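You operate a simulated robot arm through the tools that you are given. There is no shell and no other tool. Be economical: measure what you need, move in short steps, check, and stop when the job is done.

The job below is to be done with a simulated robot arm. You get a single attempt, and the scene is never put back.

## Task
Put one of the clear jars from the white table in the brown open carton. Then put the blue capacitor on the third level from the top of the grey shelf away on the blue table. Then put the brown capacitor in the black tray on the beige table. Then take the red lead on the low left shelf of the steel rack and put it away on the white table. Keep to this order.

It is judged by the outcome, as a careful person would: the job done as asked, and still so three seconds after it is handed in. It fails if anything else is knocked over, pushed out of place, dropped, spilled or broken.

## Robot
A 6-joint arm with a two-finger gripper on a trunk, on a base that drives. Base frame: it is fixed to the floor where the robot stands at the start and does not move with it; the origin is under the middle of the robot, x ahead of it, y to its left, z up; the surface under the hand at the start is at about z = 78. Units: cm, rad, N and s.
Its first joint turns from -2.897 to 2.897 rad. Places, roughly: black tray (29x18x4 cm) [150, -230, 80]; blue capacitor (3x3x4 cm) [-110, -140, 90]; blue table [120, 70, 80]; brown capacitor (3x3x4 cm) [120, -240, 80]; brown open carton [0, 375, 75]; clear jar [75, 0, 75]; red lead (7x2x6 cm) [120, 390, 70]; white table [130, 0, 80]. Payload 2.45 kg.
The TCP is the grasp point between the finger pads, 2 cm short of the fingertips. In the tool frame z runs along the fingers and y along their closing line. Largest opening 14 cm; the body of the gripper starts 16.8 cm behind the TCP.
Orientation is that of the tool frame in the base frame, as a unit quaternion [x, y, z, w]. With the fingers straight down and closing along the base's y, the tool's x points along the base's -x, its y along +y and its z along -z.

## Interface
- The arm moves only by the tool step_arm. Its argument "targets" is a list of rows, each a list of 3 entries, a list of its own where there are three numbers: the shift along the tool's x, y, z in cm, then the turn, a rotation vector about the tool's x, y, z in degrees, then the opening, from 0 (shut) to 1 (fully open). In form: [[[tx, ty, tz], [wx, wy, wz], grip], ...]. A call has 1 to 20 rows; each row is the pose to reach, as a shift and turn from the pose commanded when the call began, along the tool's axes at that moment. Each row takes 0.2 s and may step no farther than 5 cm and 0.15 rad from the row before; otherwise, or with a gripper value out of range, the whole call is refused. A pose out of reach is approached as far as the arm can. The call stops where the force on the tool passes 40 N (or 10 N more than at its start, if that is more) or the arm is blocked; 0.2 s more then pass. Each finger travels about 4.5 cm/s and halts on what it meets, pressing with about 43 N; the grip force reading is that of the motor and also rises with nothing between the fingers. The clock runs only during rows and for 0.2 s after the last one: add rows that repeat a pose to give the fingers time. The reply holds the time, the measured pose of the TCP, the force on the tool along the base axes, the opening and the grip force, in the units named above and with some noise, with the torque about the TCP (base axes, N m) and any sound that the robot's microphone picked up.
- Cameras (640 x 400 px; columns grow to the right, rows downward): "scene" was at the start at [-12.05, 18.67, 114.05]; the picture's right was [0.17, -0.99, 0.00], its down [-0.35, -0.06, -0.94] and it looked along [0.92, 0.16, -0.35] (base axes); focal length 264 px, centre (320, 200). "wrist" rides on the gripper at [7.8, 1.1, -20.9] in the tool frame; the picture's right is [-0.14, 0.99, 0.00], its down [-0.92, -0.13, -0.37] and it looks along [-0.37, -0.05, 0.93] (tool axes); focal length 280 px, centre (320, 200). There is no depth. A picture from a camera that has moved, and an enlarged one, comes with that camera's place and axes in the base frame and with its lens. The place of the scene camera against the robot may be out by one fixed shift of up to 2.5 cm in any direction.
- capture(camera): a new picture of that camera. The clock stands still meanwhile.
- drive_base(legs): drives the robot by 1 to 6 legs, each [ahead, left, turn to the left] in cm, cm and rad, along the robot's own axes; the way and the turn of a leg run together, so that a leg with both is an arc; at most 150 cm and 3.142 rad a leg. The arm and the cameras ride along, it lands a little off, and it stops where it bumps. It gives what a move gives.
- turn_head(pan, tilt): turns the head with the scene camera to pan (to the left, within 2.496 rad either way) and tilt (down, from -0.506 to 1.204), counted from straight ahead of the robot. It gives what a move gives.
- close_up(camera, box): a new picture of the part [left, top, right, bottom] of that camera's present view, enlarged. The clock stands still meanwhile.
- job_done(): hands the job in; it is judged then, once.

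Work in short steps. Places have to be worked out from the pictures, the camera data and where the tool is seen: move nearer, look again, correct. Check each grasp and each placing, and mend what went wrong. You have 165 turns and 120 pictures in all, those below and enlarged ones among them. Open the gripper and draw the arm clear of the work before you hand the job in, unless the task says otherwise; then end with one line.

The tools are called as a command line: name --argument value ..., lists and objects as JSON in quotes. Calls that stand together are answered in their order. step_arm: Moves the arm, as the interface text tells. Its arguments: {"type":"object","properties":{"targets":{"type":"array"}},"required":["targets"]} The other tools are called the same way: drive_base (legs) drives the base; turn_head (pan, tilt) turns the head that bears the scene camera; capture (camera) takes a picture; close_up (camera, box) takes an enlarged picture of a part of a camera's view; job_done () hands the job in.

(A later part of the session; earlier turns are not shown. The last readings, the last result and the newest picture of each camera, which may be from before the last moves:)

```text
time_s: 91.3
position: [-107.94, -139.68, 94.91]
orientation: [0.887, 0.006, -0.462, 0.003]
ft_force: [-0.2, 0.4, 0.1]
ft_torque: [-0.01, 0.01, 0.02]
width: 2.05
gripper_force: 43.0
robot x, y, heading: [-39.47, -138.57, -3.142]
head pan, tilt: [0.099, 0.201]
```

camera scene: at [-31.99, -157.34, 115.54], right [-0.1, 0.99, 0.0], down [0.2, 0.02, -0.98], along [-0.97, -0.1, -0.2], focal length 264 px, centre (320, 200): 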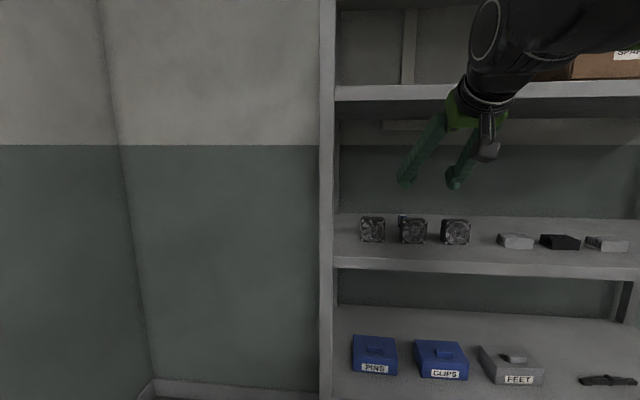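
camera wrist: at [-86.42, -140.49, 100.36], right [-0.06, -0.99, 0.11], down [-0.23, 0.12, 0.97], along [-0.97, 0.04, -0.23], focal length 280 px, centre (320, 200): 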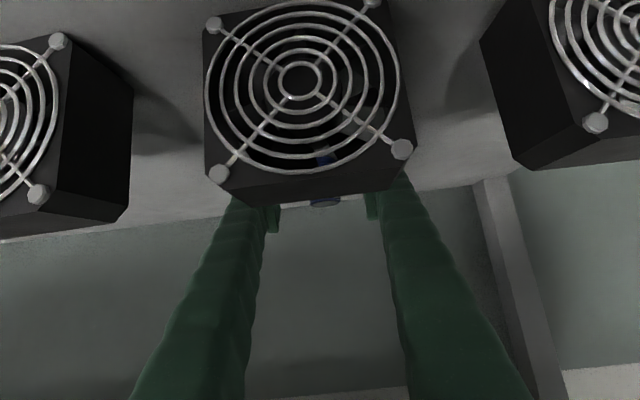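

Stopped at 2.05 cm; check the grip visually.

close_up --camera "wrist" --box '[220, 100, 420, 225]'

close_up --camera "scene" --box '[380, 190, 460, 240]'

```text
3.20 times, centred on (320, 162) of wrist
camera zoom: at [-86.41, -140.49, 100.37], right [-0.06, -0.99, 0.11], down [-0.23, 0.12, 0.97], along [-0.97, 0.04, -0.23], focal length 897 px, centre (320, 320)
```

zoom: 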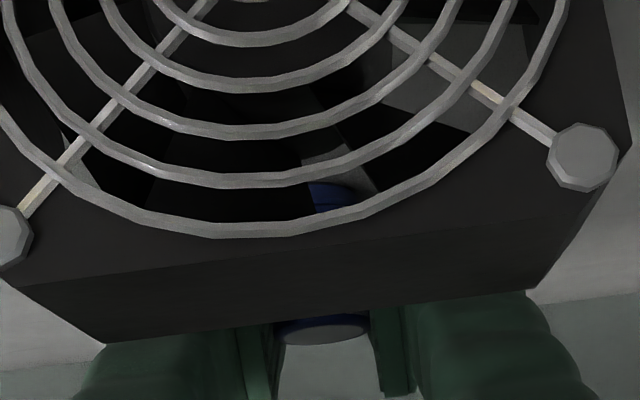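

```text
8.00 times, centred on (420, 215) of scene
camera zoom: at [-32.0, -157.34, 115.54], right [-0.1, 0.99, 0.0], down [0.2, 0.02, -0.98], along [-0.97, -0.1, -0.2], focal length 2115 px, centre (-480, 80)
```

zoom: 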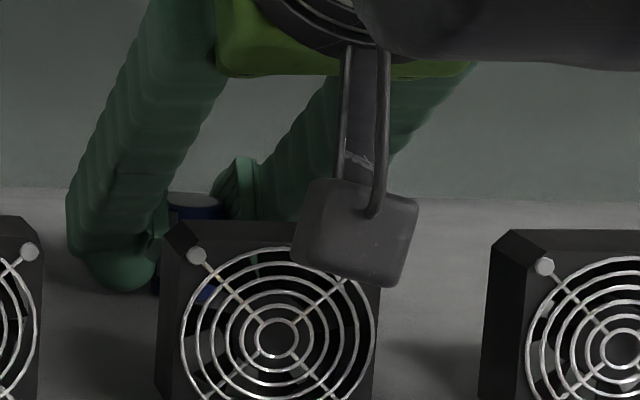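

Looks gripped on both sides. Lift 2 cm and check that it comes along.

step_arm --targets '[[[-0.82, 0, -0.57], [0, 0, 0], 0.05], [[-1.64, 0, -1.15], [0, 0, 0], 0.05], [[-1.64, 0, -1.15], [0, 0, 0], 0.05]]'

close_up --camera "scene" --box '[380, 190, 460, 240]'

```text
time_s: 92.1
position: [-108.06, -139.76, 96.81]
orientation: [0.887, 0.006, -0.462, 0.003]
ft_force: [0.0, 0.2, -0.3]
ft_torque: [-0.01, -0.02, -0.01]
width: 2.02
gripper_force: 42.5
robot x, y, heading: [-39.66, -138.66, -3.147]
head pan, tilt: [0.099, 0.201]
```

```text
8.00 times, centred on (420, 215) of scene
camera zoom: at [-32.0, -157.34, 115.54], right [-0.1, 0.99, 0.0], down [0.2, 0.02, -0.98], along [-0.97, -0.1, -0.2], focal length 2115 px, centre (-480, 80)
```

zoom: 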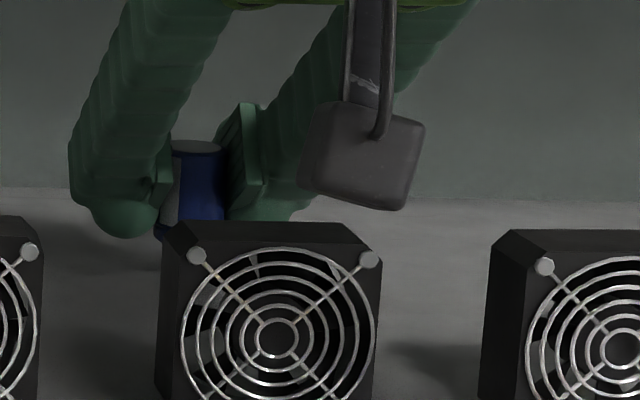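

It came along. Withdraw up the slope and back the base out.

step_arm --targets '[[[0, 0, -4], [0, 0, 0], 0.05], [[0, 0, -8], [0, 0, 0], 0.05], [[0, 0, -12], [0, 0, 0], 0.05], [[0, 0, -16], [0, 0, 0], 0.05], [[0, 0, -20], [0, 0, 0], 0.05], [[0, 0, -24], [0, 0, 0], 0.05], [[0, 0, -24], [0, 0, 0], 0.05]]'

drive_base --legs '[[-25, 0, 0]]'

capture --camera "scene"

close_up --camera "wrist" --box '[220, 60, 420, 260]'

```text
time_s: 93.7
position: [-88.31, -139.44, 110.7]
orientation: [0.887, 0.006, -0.462, 0.002]
ft_force: [-0.4, 0.1, -0.3]
ft_torque: [0.03, 0.0, -0.01]
width: 2.02
gripper_force: 43.4
robot x, y, heading: [-39.55, -138.46, -3.139]
head pan, tilt: [0.099, 0.201]
```

```text
time_s: 95.5
position: [-63.26, -139.28, 110.63]
orientation: [0.887, 0.006, -0.462, 0.002]
ft_force: [-0.2, -1.0, -0.8]
ft_torque: [-0.01, 0.03, 0.0]
width: 1.99
gripper_force: 43.1
robot x, y, heading: [-14.28, -138.42, -3.144]
head pan, tilt: [0.099, 0.201]
```

```text
78 pictures are left
camera scene: at [-6.99, -157.33, 115.54], right [-0.1, 0.99, 0.0], down [0.2, 0.02, -0.98], along [-0.98, -0.1, -0.2], focal length 264 px, centre (320, 200)
```

scene: 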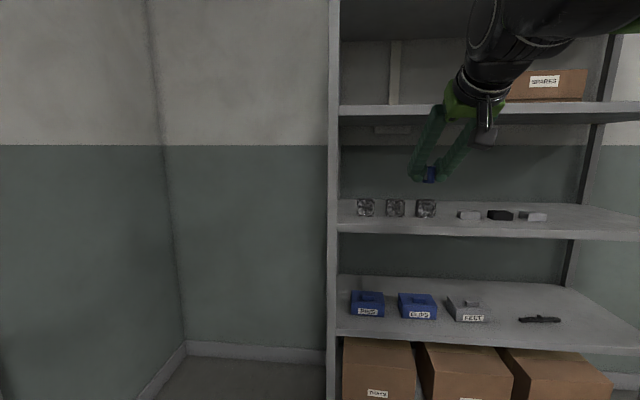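

```text
2.00 times, centred on (320, 160) of wrist
camera zoom: at [-41.7, -140.14, 116.28], right [-0.06, -0.99, 0.11], down [-0.23, 0.12, 0.97], along [-0.97, 0.04, -0.23], focal length 561 px, centre (320, 280)
```

zoom: 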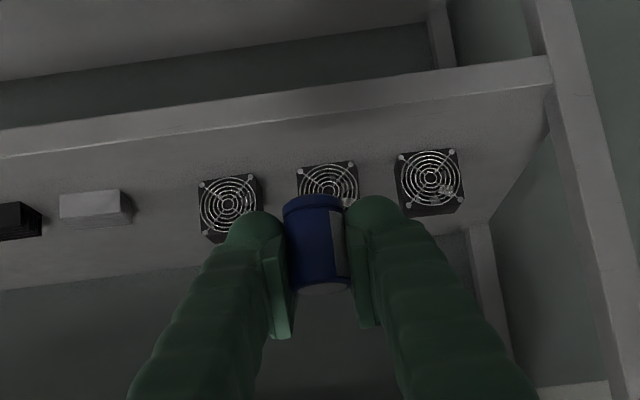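

The capacitor is firmly held and the fans undisturbed. Turn around to face +x and strafe to in front of the blue table.

drive_base --legs '[[0, 0, -3.141], [0, 94, 0], [0, 96, 0]]'

turn_head --pan 0.1 --tilt 0.5

capture --camera "scene"

capture --camera "wrist"

```text
time_s: 112.5
position: [39.22, 51.99, 110.79]
orientation: [0.001, 0.887, -0.001, 0.462]
ft_force: [0.0, 0.1, -0.5]
ft_torque: [0.0, -0.01, 0.01]
width: 2.0
gripper_force: 43.0
robot x, y, heading: [-9.54, 52.27, -0.015]
head pan, tilt: [0.099, 0.201]
```

```text
time_s: 113.2
position: [39.37, 51.94, 110.7]
orientation: [0.001, 0.887, -0.001, 0.462]
ft_force: [0.4, 0.7, -0.7]
ft_torque: [-0.01, -0.03, -0.01]
width: 1.99
gripper_force: 43.1
robot x, y, heading: [-9.52, 51.73, -0.021]
head pan, tilt: [0.099, 0.499]
```

```text
76 pictures are left
camera scene: at [-21.33, 70.08, 112.78], right [0.08, -1.0, 0.0], down [-0.48, -0.04, -0.88], along [0.88, 0.07, -0.48], focal length 264 px, centre (320, 200)
```

scene: 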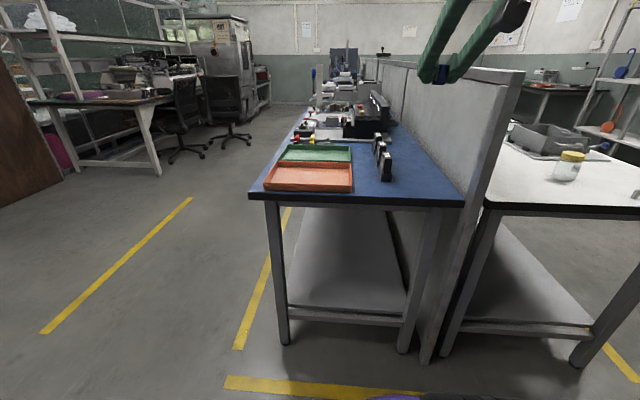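

```text
75 pictures are left
camera wrist: at [17.65, 53.18, 116.28], right [0.08, 0.99, 0.11], down [0.23, -0.13, 0.97], along [0.97, -0.05, -0.23], focal length 280 px, centre (320, 200)
```

wrist: 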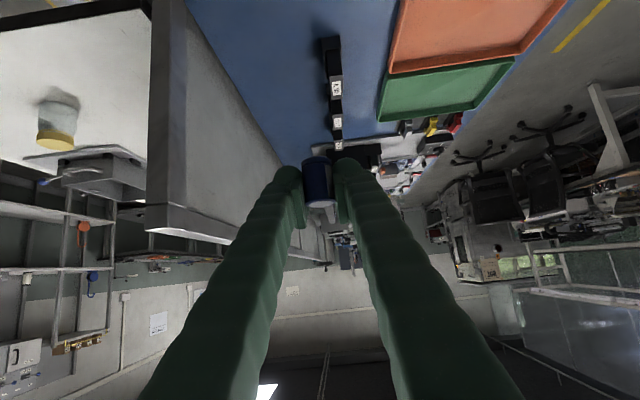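

Free spot on the blue table's near strip at about (54,47), between the modules and the divider. Move above it at z≈95.

step_arm --targets '[[[0.9, -1, 4.2], [0, 0, 0], 0.05], [[1.8, -2, 8.4], [0, 0, 0], 0.05], [[2.7, -3, 12.6], [0, 0, 0], 0.05], [[3.6, -4, 16.8], [0, 0, 0], 0.05], [[4.43, -5, 21], [0, 0, 0], 0.05], [[4.43, -5, 21], [0, 0, 0], 0.05]]'

capture --camera "wrist"

close_up --camera "scene" --box '[300, 60, 540, 210]'

```text
time_s: 114.7
position: [53.98, 47.23, 95.09]
orientation: [0.0, 0.887, 0.0, 0.462]
ft_force: [-0.1, 0.0, -0.8]
ft_torque: [-0.01, -0.02, -0.01]
width: 1.99
gripper_force: 42.9
robot x, y, heading: [-9.62, 52.07, -0.016]
head pan, tilt: [0.099, 0.499]
```

```text
74 pictures are left
camera wrist: at [32.24, 48.28, 100.61], right [0.08, 0.99, 0.11], down [0.23, -0.13, 0.97], along [0.97, -0.05, -0.23], focal length 280 px, centre (320, 200)
```

wrist: 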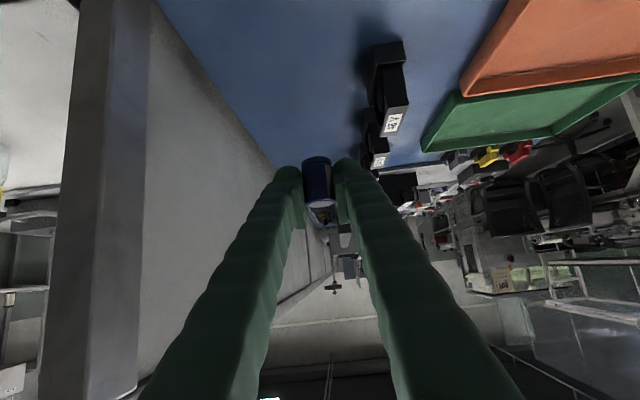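

```text
2.67 times, centred on (420, 135) of scene
camera zoom: at [-21.33, 70.08, 112.77], right [0.08, -1.0, 0.0], down [-0.48, -0.04, -0.88], along [0.88, 0.07, -0.48], focal length 705 px, centre (53, 373)
```

zoom: 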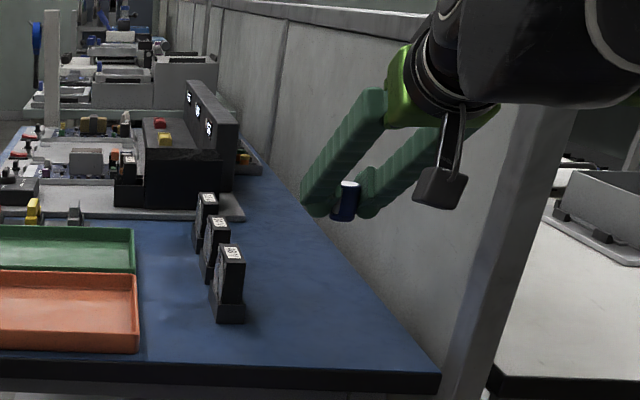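

Descend straight to z≈82.5, then in small steps until contact.

step_arm --targets '[[[3.28, 0, 2.3], [0, 0, 0], 0.05], [[6.56, 0, 4.6], [0, 0, 0], 0.05], [[9.8, 0, 6.9], [0, 0, 0], 0.05], [[10.24, 0, 7.2], [0, 0, 0], 0.05], [[10.24, 0, 7.2], [0, 0, 0], 0.05]]'

step_arm --targets '[[[0.25, 0, 0.17], [0, 0, 0], 0.05], [[0.5, 0, 0.34], [0, 0, 0], 0.05], [[0.75, 0, 0.51], [0, 0, 0], 0.05], [[1.0, 0, 0.68], [0, 0, 0], 0.05], [[1.25, 0, 0.85], [0, 0, 0], 0.05], [[1.5, 0, 1.03], [0, 0, 0], 0.05], [[1.75, 0, 1.2], [0, 0, 0], 0.05], [[2, 0, 1.37], [0, 0, 0], 0.05]]'

close_up --camera "scene" --box '[370, 120, 490, 220]'

```text
time_s: 115.8
position: [54.14, 47.09, 82.5]
orientation: [0.0, 0.887, -0.001, 0.462]
ft_force: [0.6, 0.4, 0.3]
ft_torque: [0.01, 0.02, 0.01]
width: 1.99
gripper_force: 43.1
robot x, y, heading: [-9.38, 52.05, -0.019]
head pan, tilt: [0.099, 0.499]
```

```text
time_s: 117.7
position: [54.13, 47.07, 80.5]
orientation: [0.002, 0.886, -0.002, 0.464]
ft_force: [-1.0, 0.6, 14.5]
ft_torque: [-0.01, 0.12, -0.02]
width: 1.98
gripper_force: 43.0
robot x, y, heading: [-9.22, 51.93, -0.019]
head pan, tilt: [0.099, 0.499]
stopped in row 8: the force on the tool passed its limit at 57 N (the readings are from after the stop); the commanded pose is now the measured one
```

```text
4.00 times, centred on (430, 170) of scene
camera zoom: at [-21.36, 70.08, 112.77], right [0.08, -1.0, 0.0], down [-0.48, -0.04, -0.88], along [0.88, 0.07, -0.48], focal length 1058 px, centre (-120, 320)
```

zoom: 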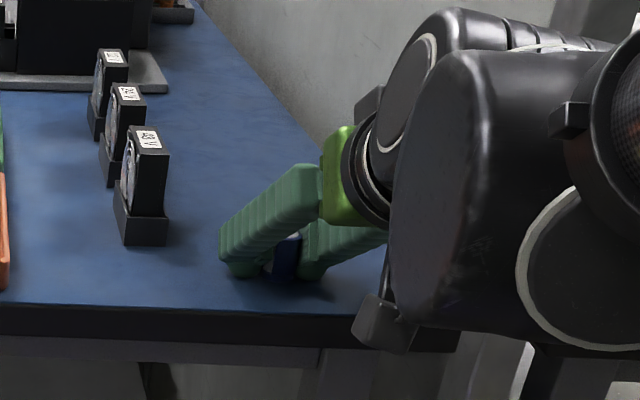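

Contact at z=80.5. Open gently and withdraw along the tool axis.

step_arm --targets '[[[0, 0, 0], [0, 0, 0], 0.16], [[0, 0, 0], [0, 0, 0], 0.22], [[0, 0, 0], [0, 0, 0], 0.32], [[0, 0, 0], [0, 0, 0], 0.36], [[0, 0, -2], [0, 0, 0], 0.36], [[0, 0, -6], [0, 0, 0], 0.36], [[0, 0, -10], [0, 0, 0], 0.36], [[0, 0, -14], [0, 0, 0], 0.36], [[0, 0, -18], [0, 0, 0], 0.36]]'

capture --camera "wrist"

close_up --camera "scene" --box '[350, 120, 510, 220]'

```text
time_s: 119.7
position: [39.44, 46.99, 90.7]
orientation: [0.0, 0.886, 0.0, 0.463]
ft_force: [0.2, 0.9, -0.6]
ft_torque: [-0.03, 0.0, -0.02]
width: 5.05
gripper_force: 0.2
robot x, y, heading: [-9.51, 51.48, -0.016]
head pan, tilt: [0.099, 0.499]
```

```text
71 pictures are left
camera wrist: at [17.76, 48.16, 96.17], right [0.08, 0.99, 0.11], down [0.22, -0.13, 0.97], along [0.97, -0.05, -0.23], focal length 280 px, centre (320, 200)
```

wrist: 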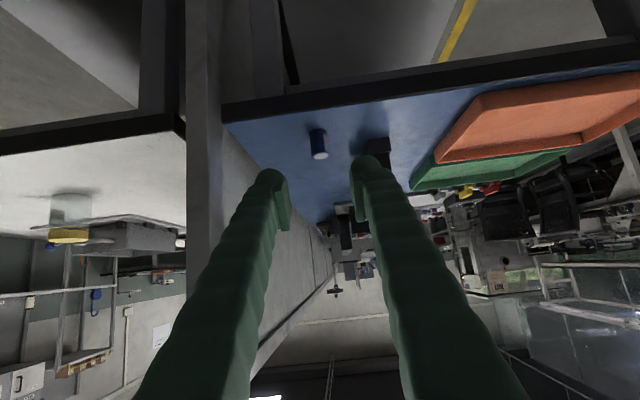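

```text
4.00 times, centred on (430, 170) of scene
camera zoom: at [-21.31, 70.07, 112.77], right [0.08, -1.0, 0.0], down [-0.48, -0.04, -0.88], along [0.88, 0.07, -0.48], focal length 1058 px, centre (-120, 320)
```

zoom: 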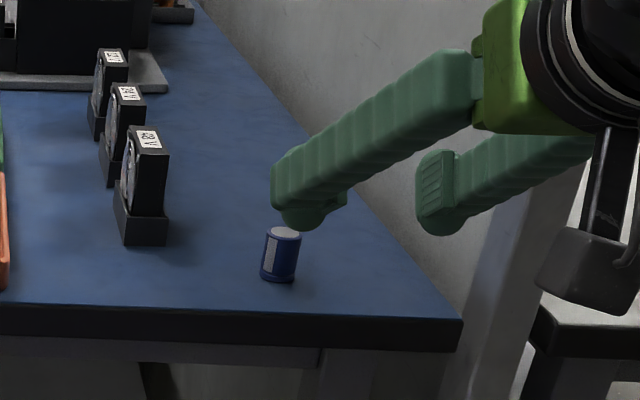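

Blue capacitor stands upright on the blue table. Raise and re-point the tool down, then drive to the beige table.

step_arm --targets '[[[-2.5, 0, -1.7], [0, 0, 0], 0.5], [[-5, 0, -3.4], [0, 7.8, 0], 0.5], [[-8, 0, -5.6], [0, 15.7, 0], 0.5], [[-11, 0, -7.7], [0, 23.6, 0], 0.5], [[-14, 0, -9.8], [0, 31.4, 0], 0.5], [[-17, 0, -11.9], [0, 39.3, 0], 0.5], [[-18, 0, -12.6], [0, 47.1, 0], 0.5], [[-18, 0, -12.6], [0, 55, 0], 0.5], [[-18, 0, -12.6], [0, 55, 0], 0.5]]'

drive_base --legs '[[-18, 0, 0], [0, -90, 0], [0, -85, 0], [0, 0, -1.555], [0, 140, 0]]'

turn_head --pan 0.2 --tilt 0.5

capture --camera "scene"

capture --camera "wrist"

```text
time_s: 121.7
position: [39.28, 47.06, 112.62]
orientation: [0.001, 1.0, 0.0, 0.001]
ft_force: [-0.5, 0.1, 0.6]
ft_torque: [-0.03, 0.02, 0.0]
width: 7.0
gripper_force: 0.1
robot x, y, heading: [-9.39, 51.84, -0.02]
head pan, tilt: [0.099, 0.499]
```

```text
time_s: 142.0
position: [106.05, -171.49, 112.68]
orientation: [0.698, 0.716, -0.002, 0.001]
ft_force: [-1.6, -0.8, -0.5]
ft_torque: [0.0, -0.05, -0.02]
width: 7.0
gripper_force: 0.1
robot x, y, heading: [109.33, -122.83, -1.561]
head pan, tilt: [0.099, 0.499]
```

```text
time_s: 142.7
position: [106.11, -171.49, 112.66]
orientation: [0.698, 0.716, -0.002, 0.002]
ft_force: [-0.3, 0.0, 0.7]
ft_torque: [0.01, -0.04, 0.02]
width: 7.0
gripper_force: 0.1
robot x, y, heading: [109.6, -122.49, -1.56]
head pan, tilt: [0.201, 0.499]
```

```text
69 pictures are left
camera scene: at [126.6, -112.8, 112.77], right [-0.98, -0.21, 0.0], down [-0.1, 0.47, -0.88], along [0.18, -0.86, -0.48], focal length 264 px, centre (320, 200)
```

scene: 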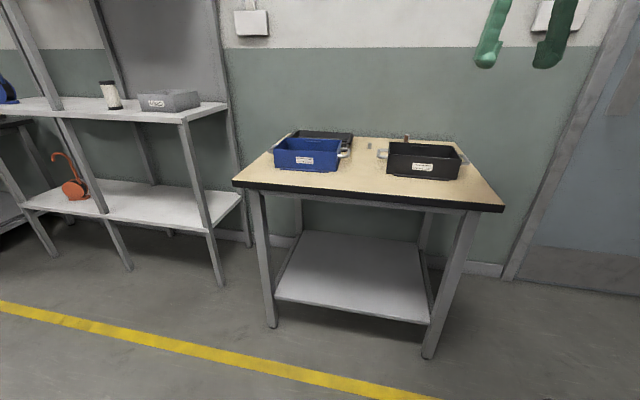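

```text
68 pictures are left
camera wrist: at [106.88, -163.59, 133.46], right [0.99, -0.11, 0.0], down [-0.1, -0.92, 0.37], along [-0.04, -0.37, -0.93], focal length 280 px, centre (320, 200)
```

wrist: 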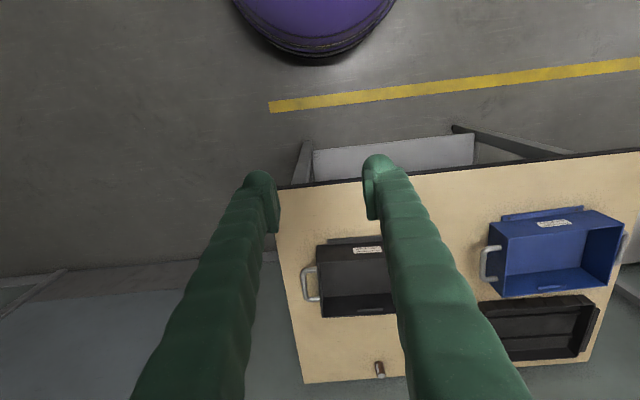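

Brown capacitor ≈(115,-236), standing behind the labelled black bin; the flat black tray is behind the blue bin. I drive closer to (128,-146).

drive_base --legs '[[22, 18, 0]]'

step_arm --targets '[[[-4.5, -2, 0], [0, 0, 0], 0.5], [[-9, -4, 0], [0, 0, 0], 0.5], [[-13.5, -4, 0], [0, 0, 0], 0.5], [[-18, -4, 0], [0, 0, 0], 0.5], [[-18, -4, 0], [0, 0, 0], 0.5]]'

capture --camera "wrist"

capture --camera "scene"

```text
time_s: 144.6
position: [124.32, -193.36, 112.54]
orientation: [0.698, 0.716, -0.002, 0.003]
ft_force: [0.5, 0.1, -0.3]
ft_torque: [-0.01, 0.0, 0.03]
width: 6.99
gripper_force: 0.1
robot x, y, heading: [127.8, -144.82, -1.56]
head pan, tilt: [0.201, 0.499]
```

```text
time_s: 145.8
position: [120.74, -211.56, 112.77]
orientation: [0.698, 0.716, -0.002, 0.002]
ft_force: [-0.5, -0.3, 0.3]
ft_torque: [0.03, 0.01, 0.0]
width: 7.01
gripper_force: 0.0
robot x, y, heading: [127.84, -144.77, -1.56]
head pan, tilt: [0.201, 0.499]
```

```text
67 pictures are left
camera wrist: at [121.63, -203.59, 133.64], right [0.99, -0.11, 0.0], down [-0.1, -0.92, 0.37], along [-0.04, -0.37, -0.93], focal length 280 px, centre (320, 200)
```

wrist: 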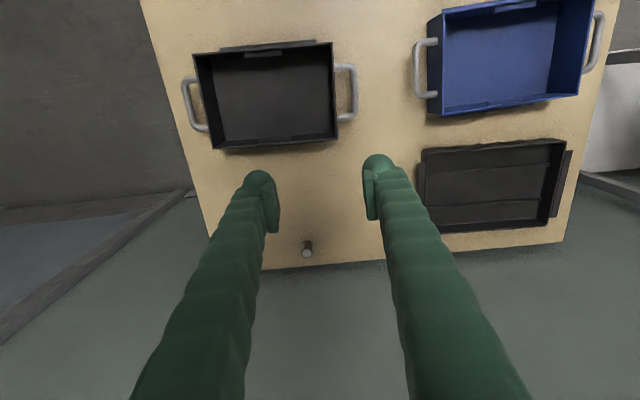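

```text
66 pictures are left
camera scene: at [144.84, -134.59, 112.78], right [-0.98, -0.21, 0.0], down [-0.1, 0.47, -0.88], along [0.18, -0.86, -0.48], focal length 264 px, centre (320, 200)
```

scene: 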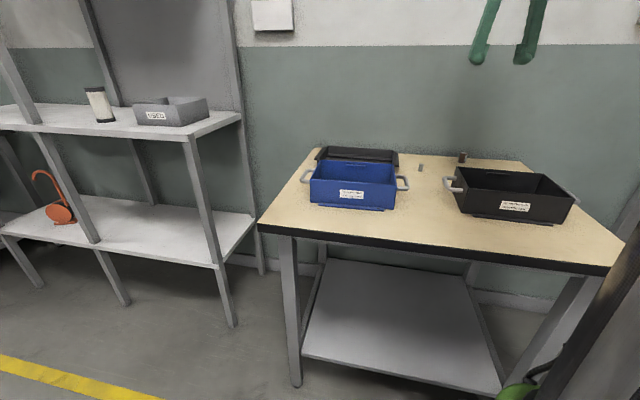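

The flat tray (29 cm wide, centre ≈(154,-226)) matches "black tray". Zoom on the capacitor.

close_up --camera "wrist" --box '[247, 205, 367, 280]'

close_up --camera "scene" --box '[300, 130, 500, 255]'

```text
5.33 times, centred on (307, 242) of wrist
camera zoom: at [121.63, -203.59, 133.64], right [0.99, -0.11, 0.0], down [-0.1, -0.92, 0.37], along [-0.04, -0.37, -0.93], focal length 1495 px, centre (389, -27)
```

zoom: 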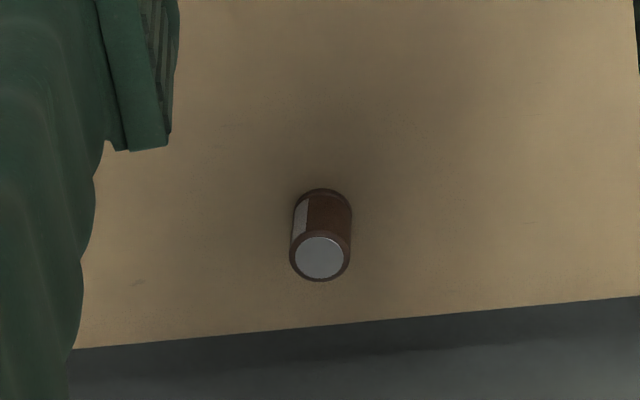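

```text
3.20 times, centred on (400, 192) of scene
camera zoom: at [144.84, -134.59, 112.78], right [-0.98, -0.21, 0.0], down [-0.1, 0.47, -0.88], along [0.18, -0.86, -0.48], focal length 846 px, centre (64, 224)
```

zoom: 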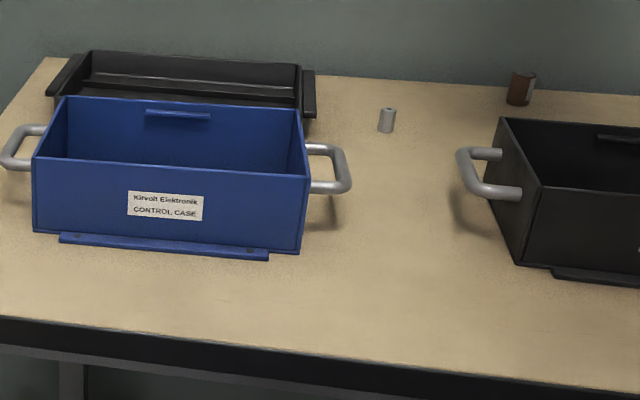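

Capacitor top ≈(115.3,-236,82). Move above it at z≈95.

step_arm --targets '[[[-4.8, -1.2, 0], [0, 0, 0], 0.5], [[-9.6, -2.4, 0], [0, 0, 0], 0.5], [[-14.4, -3.6, 0], [0, 0, 0], 0.5], [[-19.2, -4.8, 0], [0, 0, 0], 0.5], [[-24.0, -6, 0], [0, 0, 0], 0.5], [[-24.3, -6, 4.5], [0, 0, 0], 0.5], [[-24.3, -6, 9], [0, 0, 0], 0.5], [[-24.3, -6, 13.5], [0, 0, 0], 0.5], [[-24.3, -6, 17.5], [0, 0, 0], 0.5], [[-24.3, -6, 17.5], [0, 0, 0], 0.5]]'

capture --camera "wrist"

```text
time_s: 148.0
position: [115.55, -235.95, 95.31]
orientation: [0.698, 0.716, -0.002, 0.001]
ft_force: [0.1, 0.0, -0.2]
ft_torque: [-0.01, -0.03, 0.0]
width: 7.02
gripper_force: 0.0
robot x, y, heading: [127.91, -144.7, -1.561]
head pan, tilt: [0.201, 0.499]
```

```text
63 pictures are left
camera wrist: at [116.33, -227.93, 116.16], right [0.99, -0.11, 0.0], down [-0.1, -0.92, 0.37], along [-0.04, -0.37, -0.93], focal length 280 px, centre (320, 200)
```

wrist: 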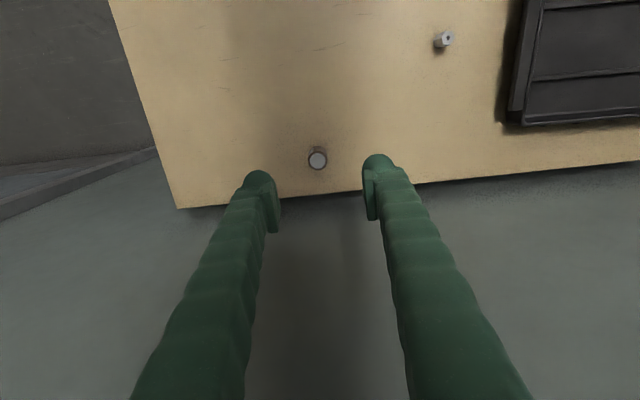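

Aligned. Descend to z≈81 and close.

step_arm --targets '[[[0.1, -0.3, 4.5], [0, 0, 0], 0.5], [[0.1, -0.3, 9], [0, 0, 0], 0.5], [[0.1, -0.3, 12], [0, 0, 0], 0.5], [[0.1, -0.3, 14.2], [0, 0, 0], 0.5], [[0.1, -0.3, 14.2], [0, 0, 0], 0.5], [[0.1, -0.3, 14.2], [0, 0, 0], 0.3], [[0.1, -0.3, 14.2], [0, 0, 0], 0.2], [[0.1, -0.3, 14.2], [0, 0, 0], 0.1], [[0.1, -0.3, 14.2], [0, 0, 0], 0.05], [[0.1, -0.3, 14.2], [0, 0, 0], 0.05], [[0.1, -0.3, 14.2], [0, 0, 0], 0.05]]'

capture --camera "wrist"

```text
time_s: 150.4
position: [115.11, -235.99, 81.2]
orientation: [0.697, 0.717, -0.001, 0.001]
ft_force: [0.1, 0.3, 0.2]
ft_torque: [-0.03, 0.04, -0.03]
width: 2.14
gripper_force: 43.0
robot x, y, heading: [127.99, -144.11, -1.563]
head pan, tilt: [0.201, 0.499]
```

```text
62 pictures are left
camera wrist: at [115.99, -228.03, 101.95], right [0.99, -0.11, 0.0], down [-0.1, -0.92, 0.37], along [-0.04, -0.37, -0.93], focal length 280 px, centre (320, 200)
```

wrist: 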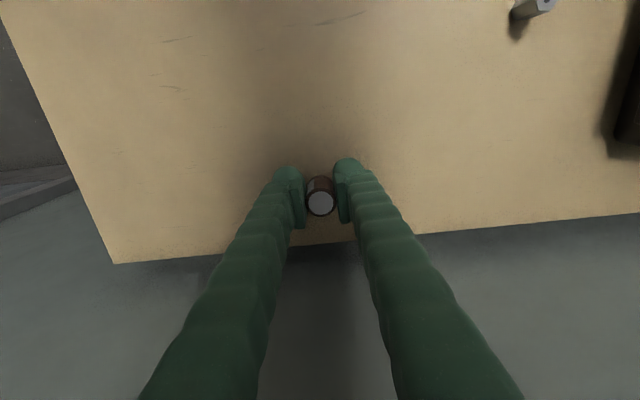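

Held (2.1 cm). Lift 20 cm and move toward the tray, stopping above it to look.

step_arm --targets '[[[0, 0, -1], [0, 0, 0], 0.05], [[0, 0, -5], [0, 0, 0], 0.05], [[0, 0, -10], [0, 0, 0], 0.05], [[0, 0, -15], [0, 0, 0], 0.05], [[0, 0, -19], [0, 0, 0], 0.05], [[1.5, 4.5, -19], [0, 0, 0], 0.05], [[3, 9, -19], [0, 0, 0], 0.05], [[4.5, 13.5, -19], [0, 0, 0], 0.05], [[6, 18, -19], [0, 0, 0], 0.05], [[7.5, 22.5, -19], [0, 0, 0], 0.05], [[8, 27, -19], [0, 0, 0], 0.05], [[8.5, 31.5, -19], [0, 0, 0], 0.05], [[9, 36, -19], [0, 0, 0], 0.05], [[9, 38, -19], [0, 0, 0], 0.05], [[9, 38, -19], [0, 0, 0], 0.05]]'

capture --camera "wrist"

capture --camera "scene"

```text
time_s: 153.6
position: [153.02, -225.87, 100.08]
orientation: [0.698, 0.716, -0.001, 0.001]
ft_force: [-0.9, 0.4, -0.5]
ft_torque: [0.01, -0.01, -0.02]
width: 2.15
gripper_force: 42.9
robot x, y, heading: [127.86, -144.65, -1.553]
head pan, tilt: [0.201, 0.499]
```

```text
61 pictures are left
camera wrist: at [153.87, -217.93, 120.88], right [0.99, -0.11, 0.0], down [-0.1, -0.92, 0.37], along [-0.04, -0.37, -0.93], focal length 280 px, centre (320, 200)
```

wrist: 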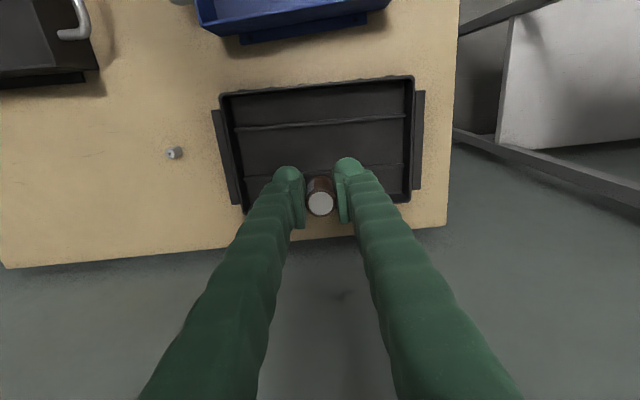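

```text
60 pictures are left
camera scene: at [144.85, -134.61, 112.77], right [-0.98, -0.21, 0.0], down [-0.1, 0.47, -0.88], along [0.19, -0.86, -0.48], focal length 264 px, centre (320, 200)
```

scene: 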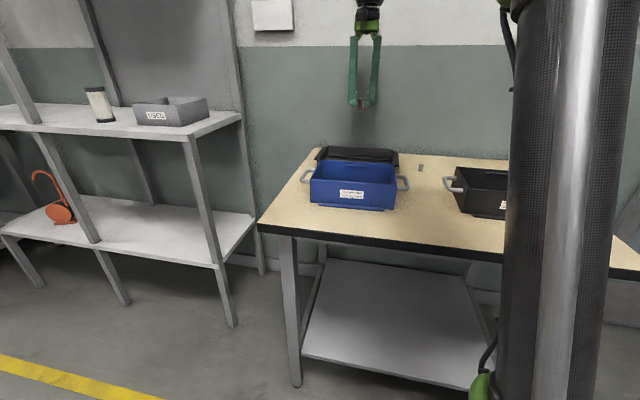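

Over the tray; the middle band between ribs is y≈-222..-230, so y=-226.4 is good. Descend, slow near the floor.

step_arm --targets '[[[-0.5, 0, 4], [0, 0, 0], 0.05], [[-0.5, 0, 8], [0, 0, 0], 0.05], [[-0.5, 0, 12], [0, 0, 0], 0.05], [[-0.5, 0, 16], [0, 0, 0], 0.05], [[-0.5, 0, 16], [0, 0, 0], 0.05]]'

step_arm --targets '[[[0, 0, 0.4], [0, 0, 0], 0.05], [[0, 0, 0.8], [0, 0, 0], 0.05], [[0, 0, 1.1], [0, 0, 0], 0.05], [[0, 0, 1.4], [0, 0, 0], 0.05], [[0, 0, 1.7], [0, 0, 0], 0.05], [[0, 0, 2], [0, 0, 0], 0.05], [[0, 0, 2.3], [0, 0, 0], 0.05], [[0, 0, 2.6], [0, 0, 0], 0.05]]'

capture --camera "wrist"

```text
time_s: 154.8
position: [152.95, -226.57, 83.97]
orientation: [0.698, 0.716, -0.001, 0.002]
ft_force: [0.1, 0.6, -0.3]
ft_torque: [-0.02, 0.01, -0.05]
width: 2.19
gripper_force: 43.0
robot x, y, heading: [127.91, -144.44, -1.555]
head pan, tilt: [0.201, 0.499]
```

```text
time_s: 156.6
position: [152.97, -226.47, 81.47]
orientation: [0.698, 0.716, -0.002, 0.002]
ft_force: [-0.2, -2.1, 10.2]
ft_torque: [-0.12, 0.01, 0.04]
width: 2.16
gripper_force: 43.0
robot x, y, heading: [127.65, -144.68, -1.562]
head pan, tilt: [0.201, 0.499]
```

```text
59 pictures are left
camera wrist: at [153.72, -218.52, 102.31], right [0.99, -0.11, 0.0], down [-0.1, -0.92, 0.37], along [-0.04, -0.37, -0.93], focal length 280 px, centre (320, 200)
```

wrist: 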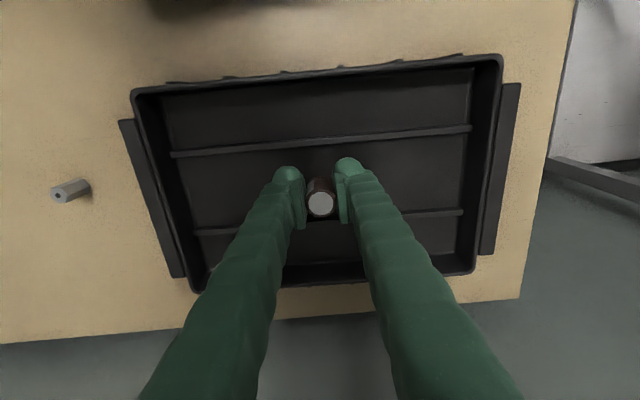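

Contact felt, between the ribs. Open and rise.

step_arm --targets '[[[0, 0, 0], [0, 0, 0], 0.17], [[0, 0, 0], [0, 0, 0], 0.25], [[0, 0, 0], [0, 0, 0], 0.35], [[0, 0, 0], [0, 0, 0], 0.4], [[0, 0, -3], [0, 0, 0], 0.4], [[0, 0, -7], [0, 0, 0], 0.4], [[0, 0, -12], [0, 0, 0], 0.4], [[0, 0, -17], [0, 0, 0], 0.4], [[0, 0, -22], [0, 0, 0], 0.4], [[0, 0, -27], [0, 0, 0], 0.4], [[0, 0, -30], [0, 0, 0], 0.4], [[0, 0, -30], [0, 0, 0], 0.4]]'

capture --camera "wrist"

```text
time_s: 159.2
position: [152.94, -226.28, 111.57]
orientation: [0.697, 0.717, -0.001, 0.0]
ft_force: [-0.4, 0.4, -0.4]
ft_torque: [-0.01, -0.04, -0.01]
width: 5.57
gripper_force: 0.1
robot x, y, heading: [127.79, -144.57, -1.558]
head pan, tilt: [0.201, 0.499]
```

```text
58 pictures are left
camera wrist: at [153.82, -218.36, 132.37], right [0.99, -0.11, 0.0], down [-0.1, -0.92, 0.37], along [-0.04, -0.37, -0.93], focal length 280 px, centre (320, 200)
```

wrist: 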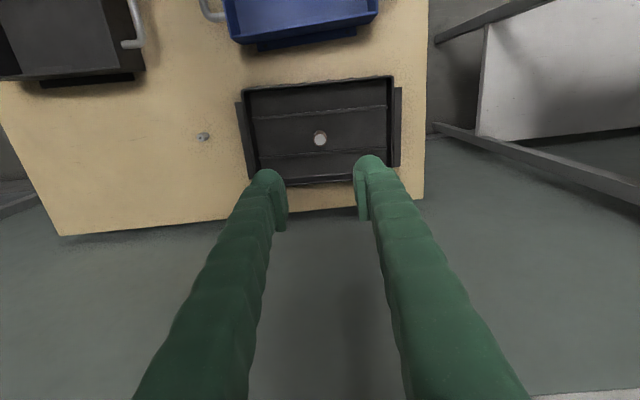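

Brown capacitor stands in the tray. Retract and drive to the far end toward the steel rack.

step_arm --targets '[[[4.8, -2.5, 0], [0, 0, 0], 0.4], [[9.6, -5, 0], [0, 0, 0], 0.4], [[14.4, -7.5, 0], [0, 0, 0], 0.4], [[19.2, -10, 0], [0, 0, 0], 0.4], [[24, -12.5, 0], [0, 0, 0], 0.4], [[28.8, -15, 0], [0, 0, 0], 0.4], [[33, -18, 0], [0, 0, 0], 0.4], [[34, -20, 0], [0, 0, 0], 0.4]]'

drive_base --legs '[[-20, 0, 0], [0, -143, 0], [0, 0, 3.13], [150, 0, 0], [150, 0, 0], [40, 0, 0]]'

turn_head --pan -0.3 --tilt 0.35

capture --camera "scene"

```text
refused: row 1 steps farther than a row can; nothing moved
```

```text
time_s: 190.9
position: [-9.01, 297.56, 111.56]
orientation: [-0.685, 0.729, 0.002, 0.002]
ft_force: [-0.1, 0.3, -0.1]
ft_torque: [0.01, -0.01, -0.02]
width: 5.61
gripper_force: 0.1
robot x, y, heading: [8.45, 213.55, 1.495]
head pan, tilt: [0.201, 0.499]
```

```text
time_s: 191.9
position: [-9.1, 297.69, 111.51]
orientation: [-0.685, 0.729, 0.002, 0.001]
ft_force: [0.1, 0.0, 0.1]
ft_torque: [0.02, 0.03, 0.03]
width: 5.6
gripper_force: 0.0
robot x, y, heading: [8.76, 213.39, 1.494]
head pan, tilt: [-0.3, 0.351]
```

```text
57 pictures are left
camera scene: at [-8.99, 204.5, 114.14], right [0.93, -0.37, 0.0], down [-0.13, -0.32, -0.94], along [0.35, 0.87, -0.34], focal length 264 px, centre (320, 200)
```

scene: 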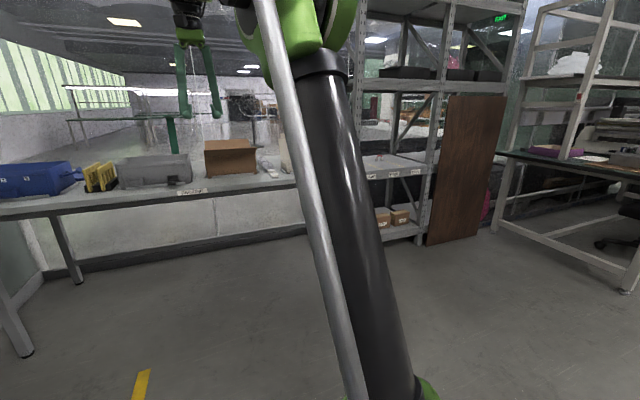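

The retract row was a touch too long and was refused, so the drive was done with the arm extended; readings show no contact. Retract now.

step_arm --targets '[[[4.3, -1.7, 0], [0, 0, 0], 0.4], [[8.6, -3.4, 0], [0, 0, 0], 0.4], [[12.9, -5.1, 0], [0, 0, 0], 0.4], [[17.2, -6.8, 0], [0, 0, 0], 0.4], [[21.5, -8.5, 0], [0, 0, 0], 0.4], [[25.8, -10.2, 0], [0, 0, 0], 0.4], [[30.1, -11.9, 0], [0, 0, 0], 0.4], [[34.4, -13.6, 0], [0, 0, 0], 0.4], [[38, -15, 0], [0, 0, 0], 0.4]]'

drive_base --legs '[[0, 0, 0.076], [0, -105, 0]]'

turn_head --pan 0.05 --tilt 0.4

capture --camera "scene"

```text
time_s: 193.9
position: [3.65, 258.7, 111.3]
orientation: [-0.685, 0.729, 0.001, 0.001]
ft_force: [0.0, -0.5, -0.3]
ft_torque: [-0.06, 0.0, 0.0]
width: 5.61
gripper_force: 0.0
robot x, y, heading: [8.49, 213.84, 1.494]
head pan, tilt: [-0.3, 0.351]
```

```text
time_s: 199.8
position: [105.19, 258.52, 111.28]
orientation: [0.714, -0.7, -0.002, -0.002]
ft_force: [-0.2, 0.1, 0.3]
ft_torque: [0.0, 0.0, 0.02]
width: 5.59
gripper_force: 0.1
robot x, y, heading: [114.19, 214.33, 1.579]
head pan, tilt: [-0.3, 0.351]
```

```text
time_s: 200.6
position: [105.16, 258.56, 111.3]
orientation: [0.714, -0.7, -0.002, -0.002]
ft_force: [0.2, 0.2, -0.4]
ft_torque: [0.01, 0.0, -0.01]
width: 5.6
gripper_force: 0.0
robot x, y, heading: [114.12, 213.92, 1.578]
head pan, tilt: [0.051, 0.4]
```

```text
56 pictures are left
camera scene: at [93.98, 203.91, 113.69], right [1.0, 0.06, 0.0], down [0.02, -0.39, -0.92], along [-0.05, 0.92, -0.39], focal length 264 px, centre (320, 200)
```

scene: 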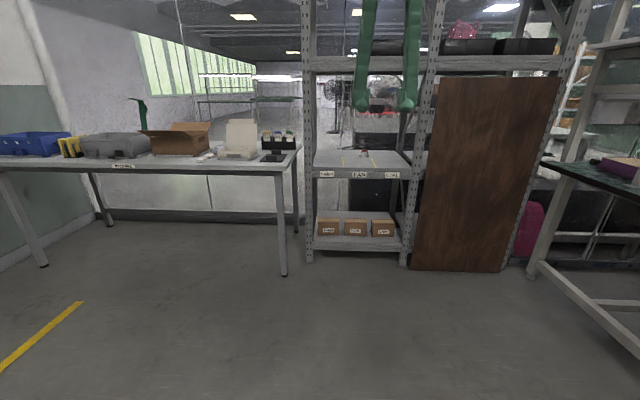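

Something small sits on the low shelf at (365,152). Zoom.

close_up --camera "scene" --box '[300, 120, 420, 195]'

```text
5.33 times, centred on (360, 158) of scene
camera zoom: at [93.98, 203.91, 113.69], right [1.0, 0.06, 0.0], down [0.02, -0.39, -0.92], along [-0.05, 0.92, -0.39], focal length 1410 px, centre (107, 427)
```

zoom: 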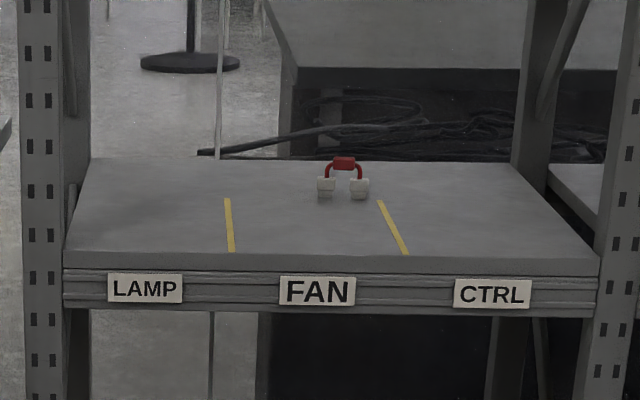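

The red lead is an arch with two white plugs, about 7 cm wide along x, in the FAN bay near (116,391), shelf z≈67. I'll pitch the tool 35° below horizontal again and lower it, then drive nearer.

step_arm --targets '[[[-1, -3, 2], [0, 0, 0], 0.7], [[-2, -6, 4], [0, 0, 0], 0.8], [[-3, -9, 6], [0, 0, 0], 0.8], [[-5, -11, 8], [0, -7.86, 0], 0.8], [[-5, -11, 10], [0, -15.7, 0], 0.8], [[-5, -11, 12], [0, -23.6, 0], 0.8], [[-5, -11, 14], [0, -31.4, 0], 0.8], [[-5, -11, 15], [0, -39.3, 0], 0.8], [[-5, -11, 15], [0, -47.1, 0], 0.8], [[-5, -11, 15], [0, -55, 0], 0.8], [[-5, -11, 15], [0, -55, 0], 0.8]]'

drive_base --legs '[[75, 0, 0]]'

capture --camera "wrist"

capture --camera "scene"

```text
time_s: 203.0
position: [116.2, 263.73, 96.37]
orientation: [0.634, -0.619, -0.332, -0.324]
ft_force: [-0.2, -0.5, -0.3]
ft_torque: [-0.01, 0.01, -0.01]
width: 11.19
gripper_force: 0.0
robot x, y, heading: [114.34, 214.22, 1.578]
head pan, tilt: [0.051, 0.4]
```

```text
time_s: 207.1
position: [115.54, 338.5, 96.36]
orientation: [0.633, -0.619, -0.332, -0.325]
ft_force: [-0.2, 0.1, -0.3]
ft_torque: [0.03, -0.01, 0.0]
width: 11.2
gripper_force: 0.1
robot x, y, heading: [113.46, 288.94, 1.58]
head pan, tilt: [0.051, 0.4]
```

```text
54 pictures are left
camera wrist: at [114.84, 316.89, 101.81], right [-0.99, 0.06, 0.11], down [0.12, 0.22, 0.97], along [0.03, 0.97, -0.23], focal length 280 px, centre (320, 200)
```

wrist: 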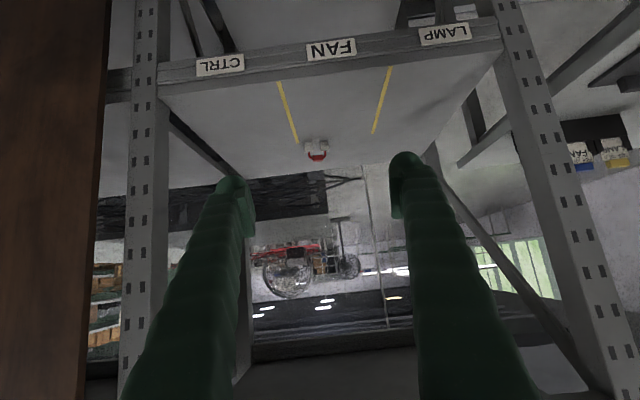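

```text
53 pictures are left
camera scene: at [93.43, 278.67, 113.69], right [1.0, 0.06, 0.0], down [0.02, -0.39, -0.92], along [-0.05, 0.92, -0.39], focal length 264 px, centre (320, 200)
```

scene: 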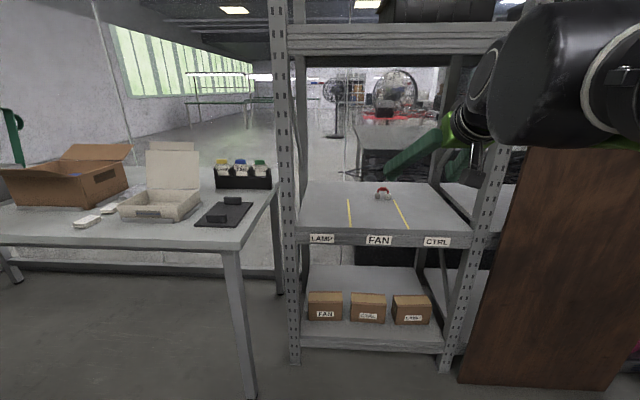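

Zoom on the lead, then take a second view from lower for parallax.

close_up --camera "wrist" --box '[256, 110, 376, 185]'

step_arm --targets '[[[3.29, 0, 2.27], [0, 0, 0], 0.8], [[6.58, 0, 4.54], [0, 0, 0], 0.8], [[8.23, 0, 5.68], [0, 0, 0], 0.8], [[8.23, 0, 5.68], [0, 0, 0], 0.8]]'

close_up --camera "wrist" --box '[256, 120, 376, 195]'

```text
5.33 times, centred on (316, 148) of wrist
camera zoom: at [114.84, 316.89, 101.81], right [-0.99, 0.06, 0.11], down [0.12, 0.22, 0.97], along [0.03, 0.97, -0.23], focal length 1495 px, centre (341, 480)
```

zoom: 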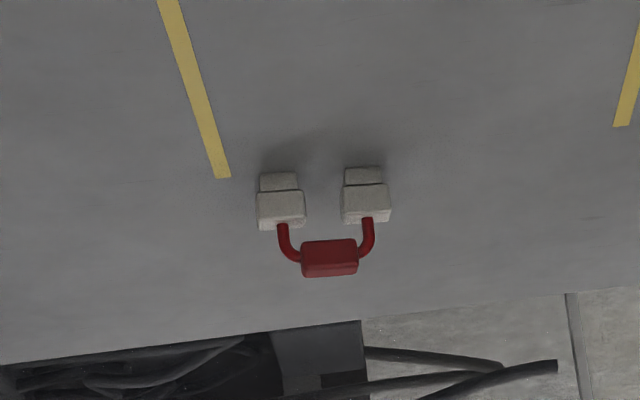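

```text
time_s: 208.1
position: [115.53, 338.71, 86.42]
orientation: [0.633, -0.619, -0.331, -0.325]
ft_force: [-0.2, 0.2, -0.1]
ft_torque: [0.0, 0.0, 0.0]
width: 11.2
gripper_force: 0.1
robot x, y, heading: [113.82, 288.92, 1.578]
head pan, tilt: [0.051, 0.4]
```

```text
5.33 times, centred on (316, 158) of wrist
camera zoom: at [114.89, 316.93, 91.82], right [-0.99, 0.06, 0.11], down [0.12, 0.22, 0.97], along [0.03, 0.97, -0.23], focal length 1495 px, centre (341, 427)
```

zoom: 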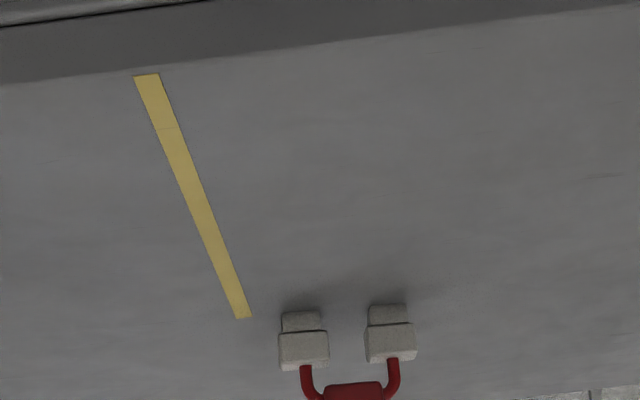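

Lead ≈(116.2,386.5), shelf z≈69.5. Drive 26 cm nearer with the tool at entry height, then check.

drive_base --legs '[[26, 0, 0]]'

capture --camera "wrist"

capture --camera "scene"

```text
time_s: 209.9
position: [115.25, 364.72, 86.33]
orientation: [0.634, -0.619, -0.331, -0.325]
ft_force: [-0.5, 0.9, -0.5]
ft_torque: [-0.03, -0.03, 0.02]
width: 11.22
gripper_force: 0.0
robot x, y, heading: [113.42, 314.94, 1.58]
head pan, tilt: [0.051, 0.4]
```

```text
50 pictures are left
camera wrist: at [114.59, 343.12, 91.85], right [-0.99, 0.05, 0.11], down [0.12, 0.22, 0.97], along [0.03, 0.97, -0.23], focal length 280 px, centre (320, 200)
```

wrist: 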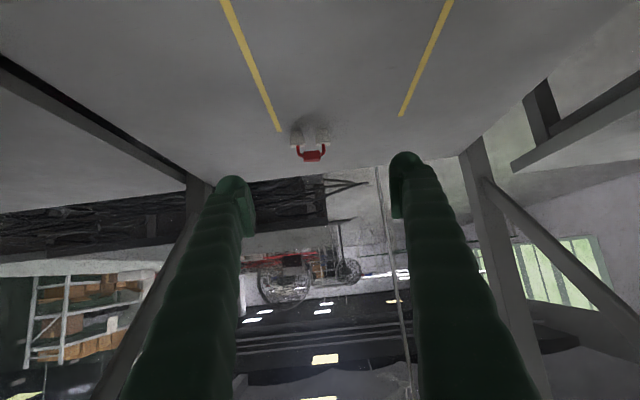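

```text
49 pictures are left
camera scene: at [93.23, 304.81, 113.69], right [1.0, 0.06, 0.0], down [0.02, -0.39, -0.92], along [-0.06, 0.92, -0.39], focal length 264 px, centre (320, 200)
```

scene: 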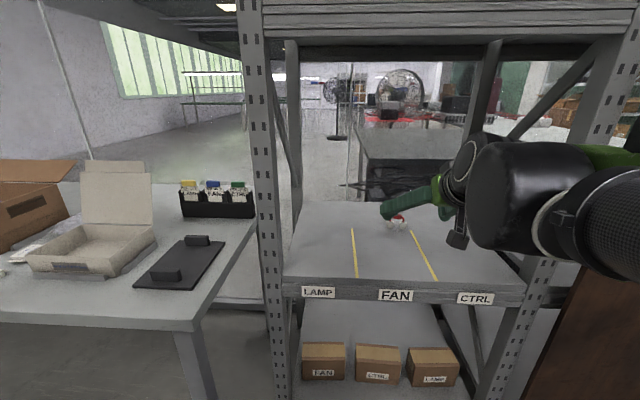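

Zoom on the lead from here.

close_up --camera "wrist" --box '[250, 100, 370, 175]'

```text
5.33 times, centred on (310, 138) of wrist
camera zoom: at [114.59, 343.12, 91.85], right [-0.99, 0.05, 0.11], down [0.12, 0.22, 0.97], along [0.03, 0.97, -0.23], focal length 1495 px, centre (373, 533)
```

zoom: 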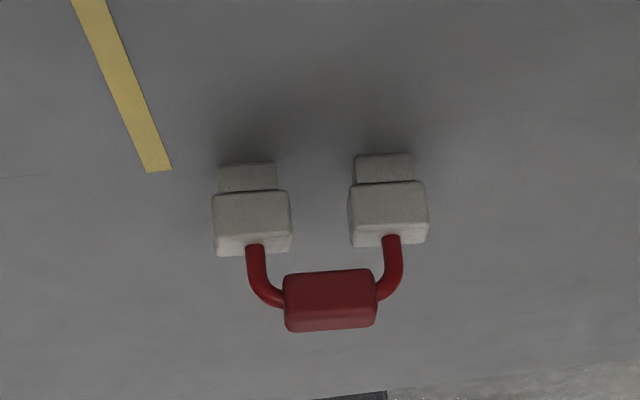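

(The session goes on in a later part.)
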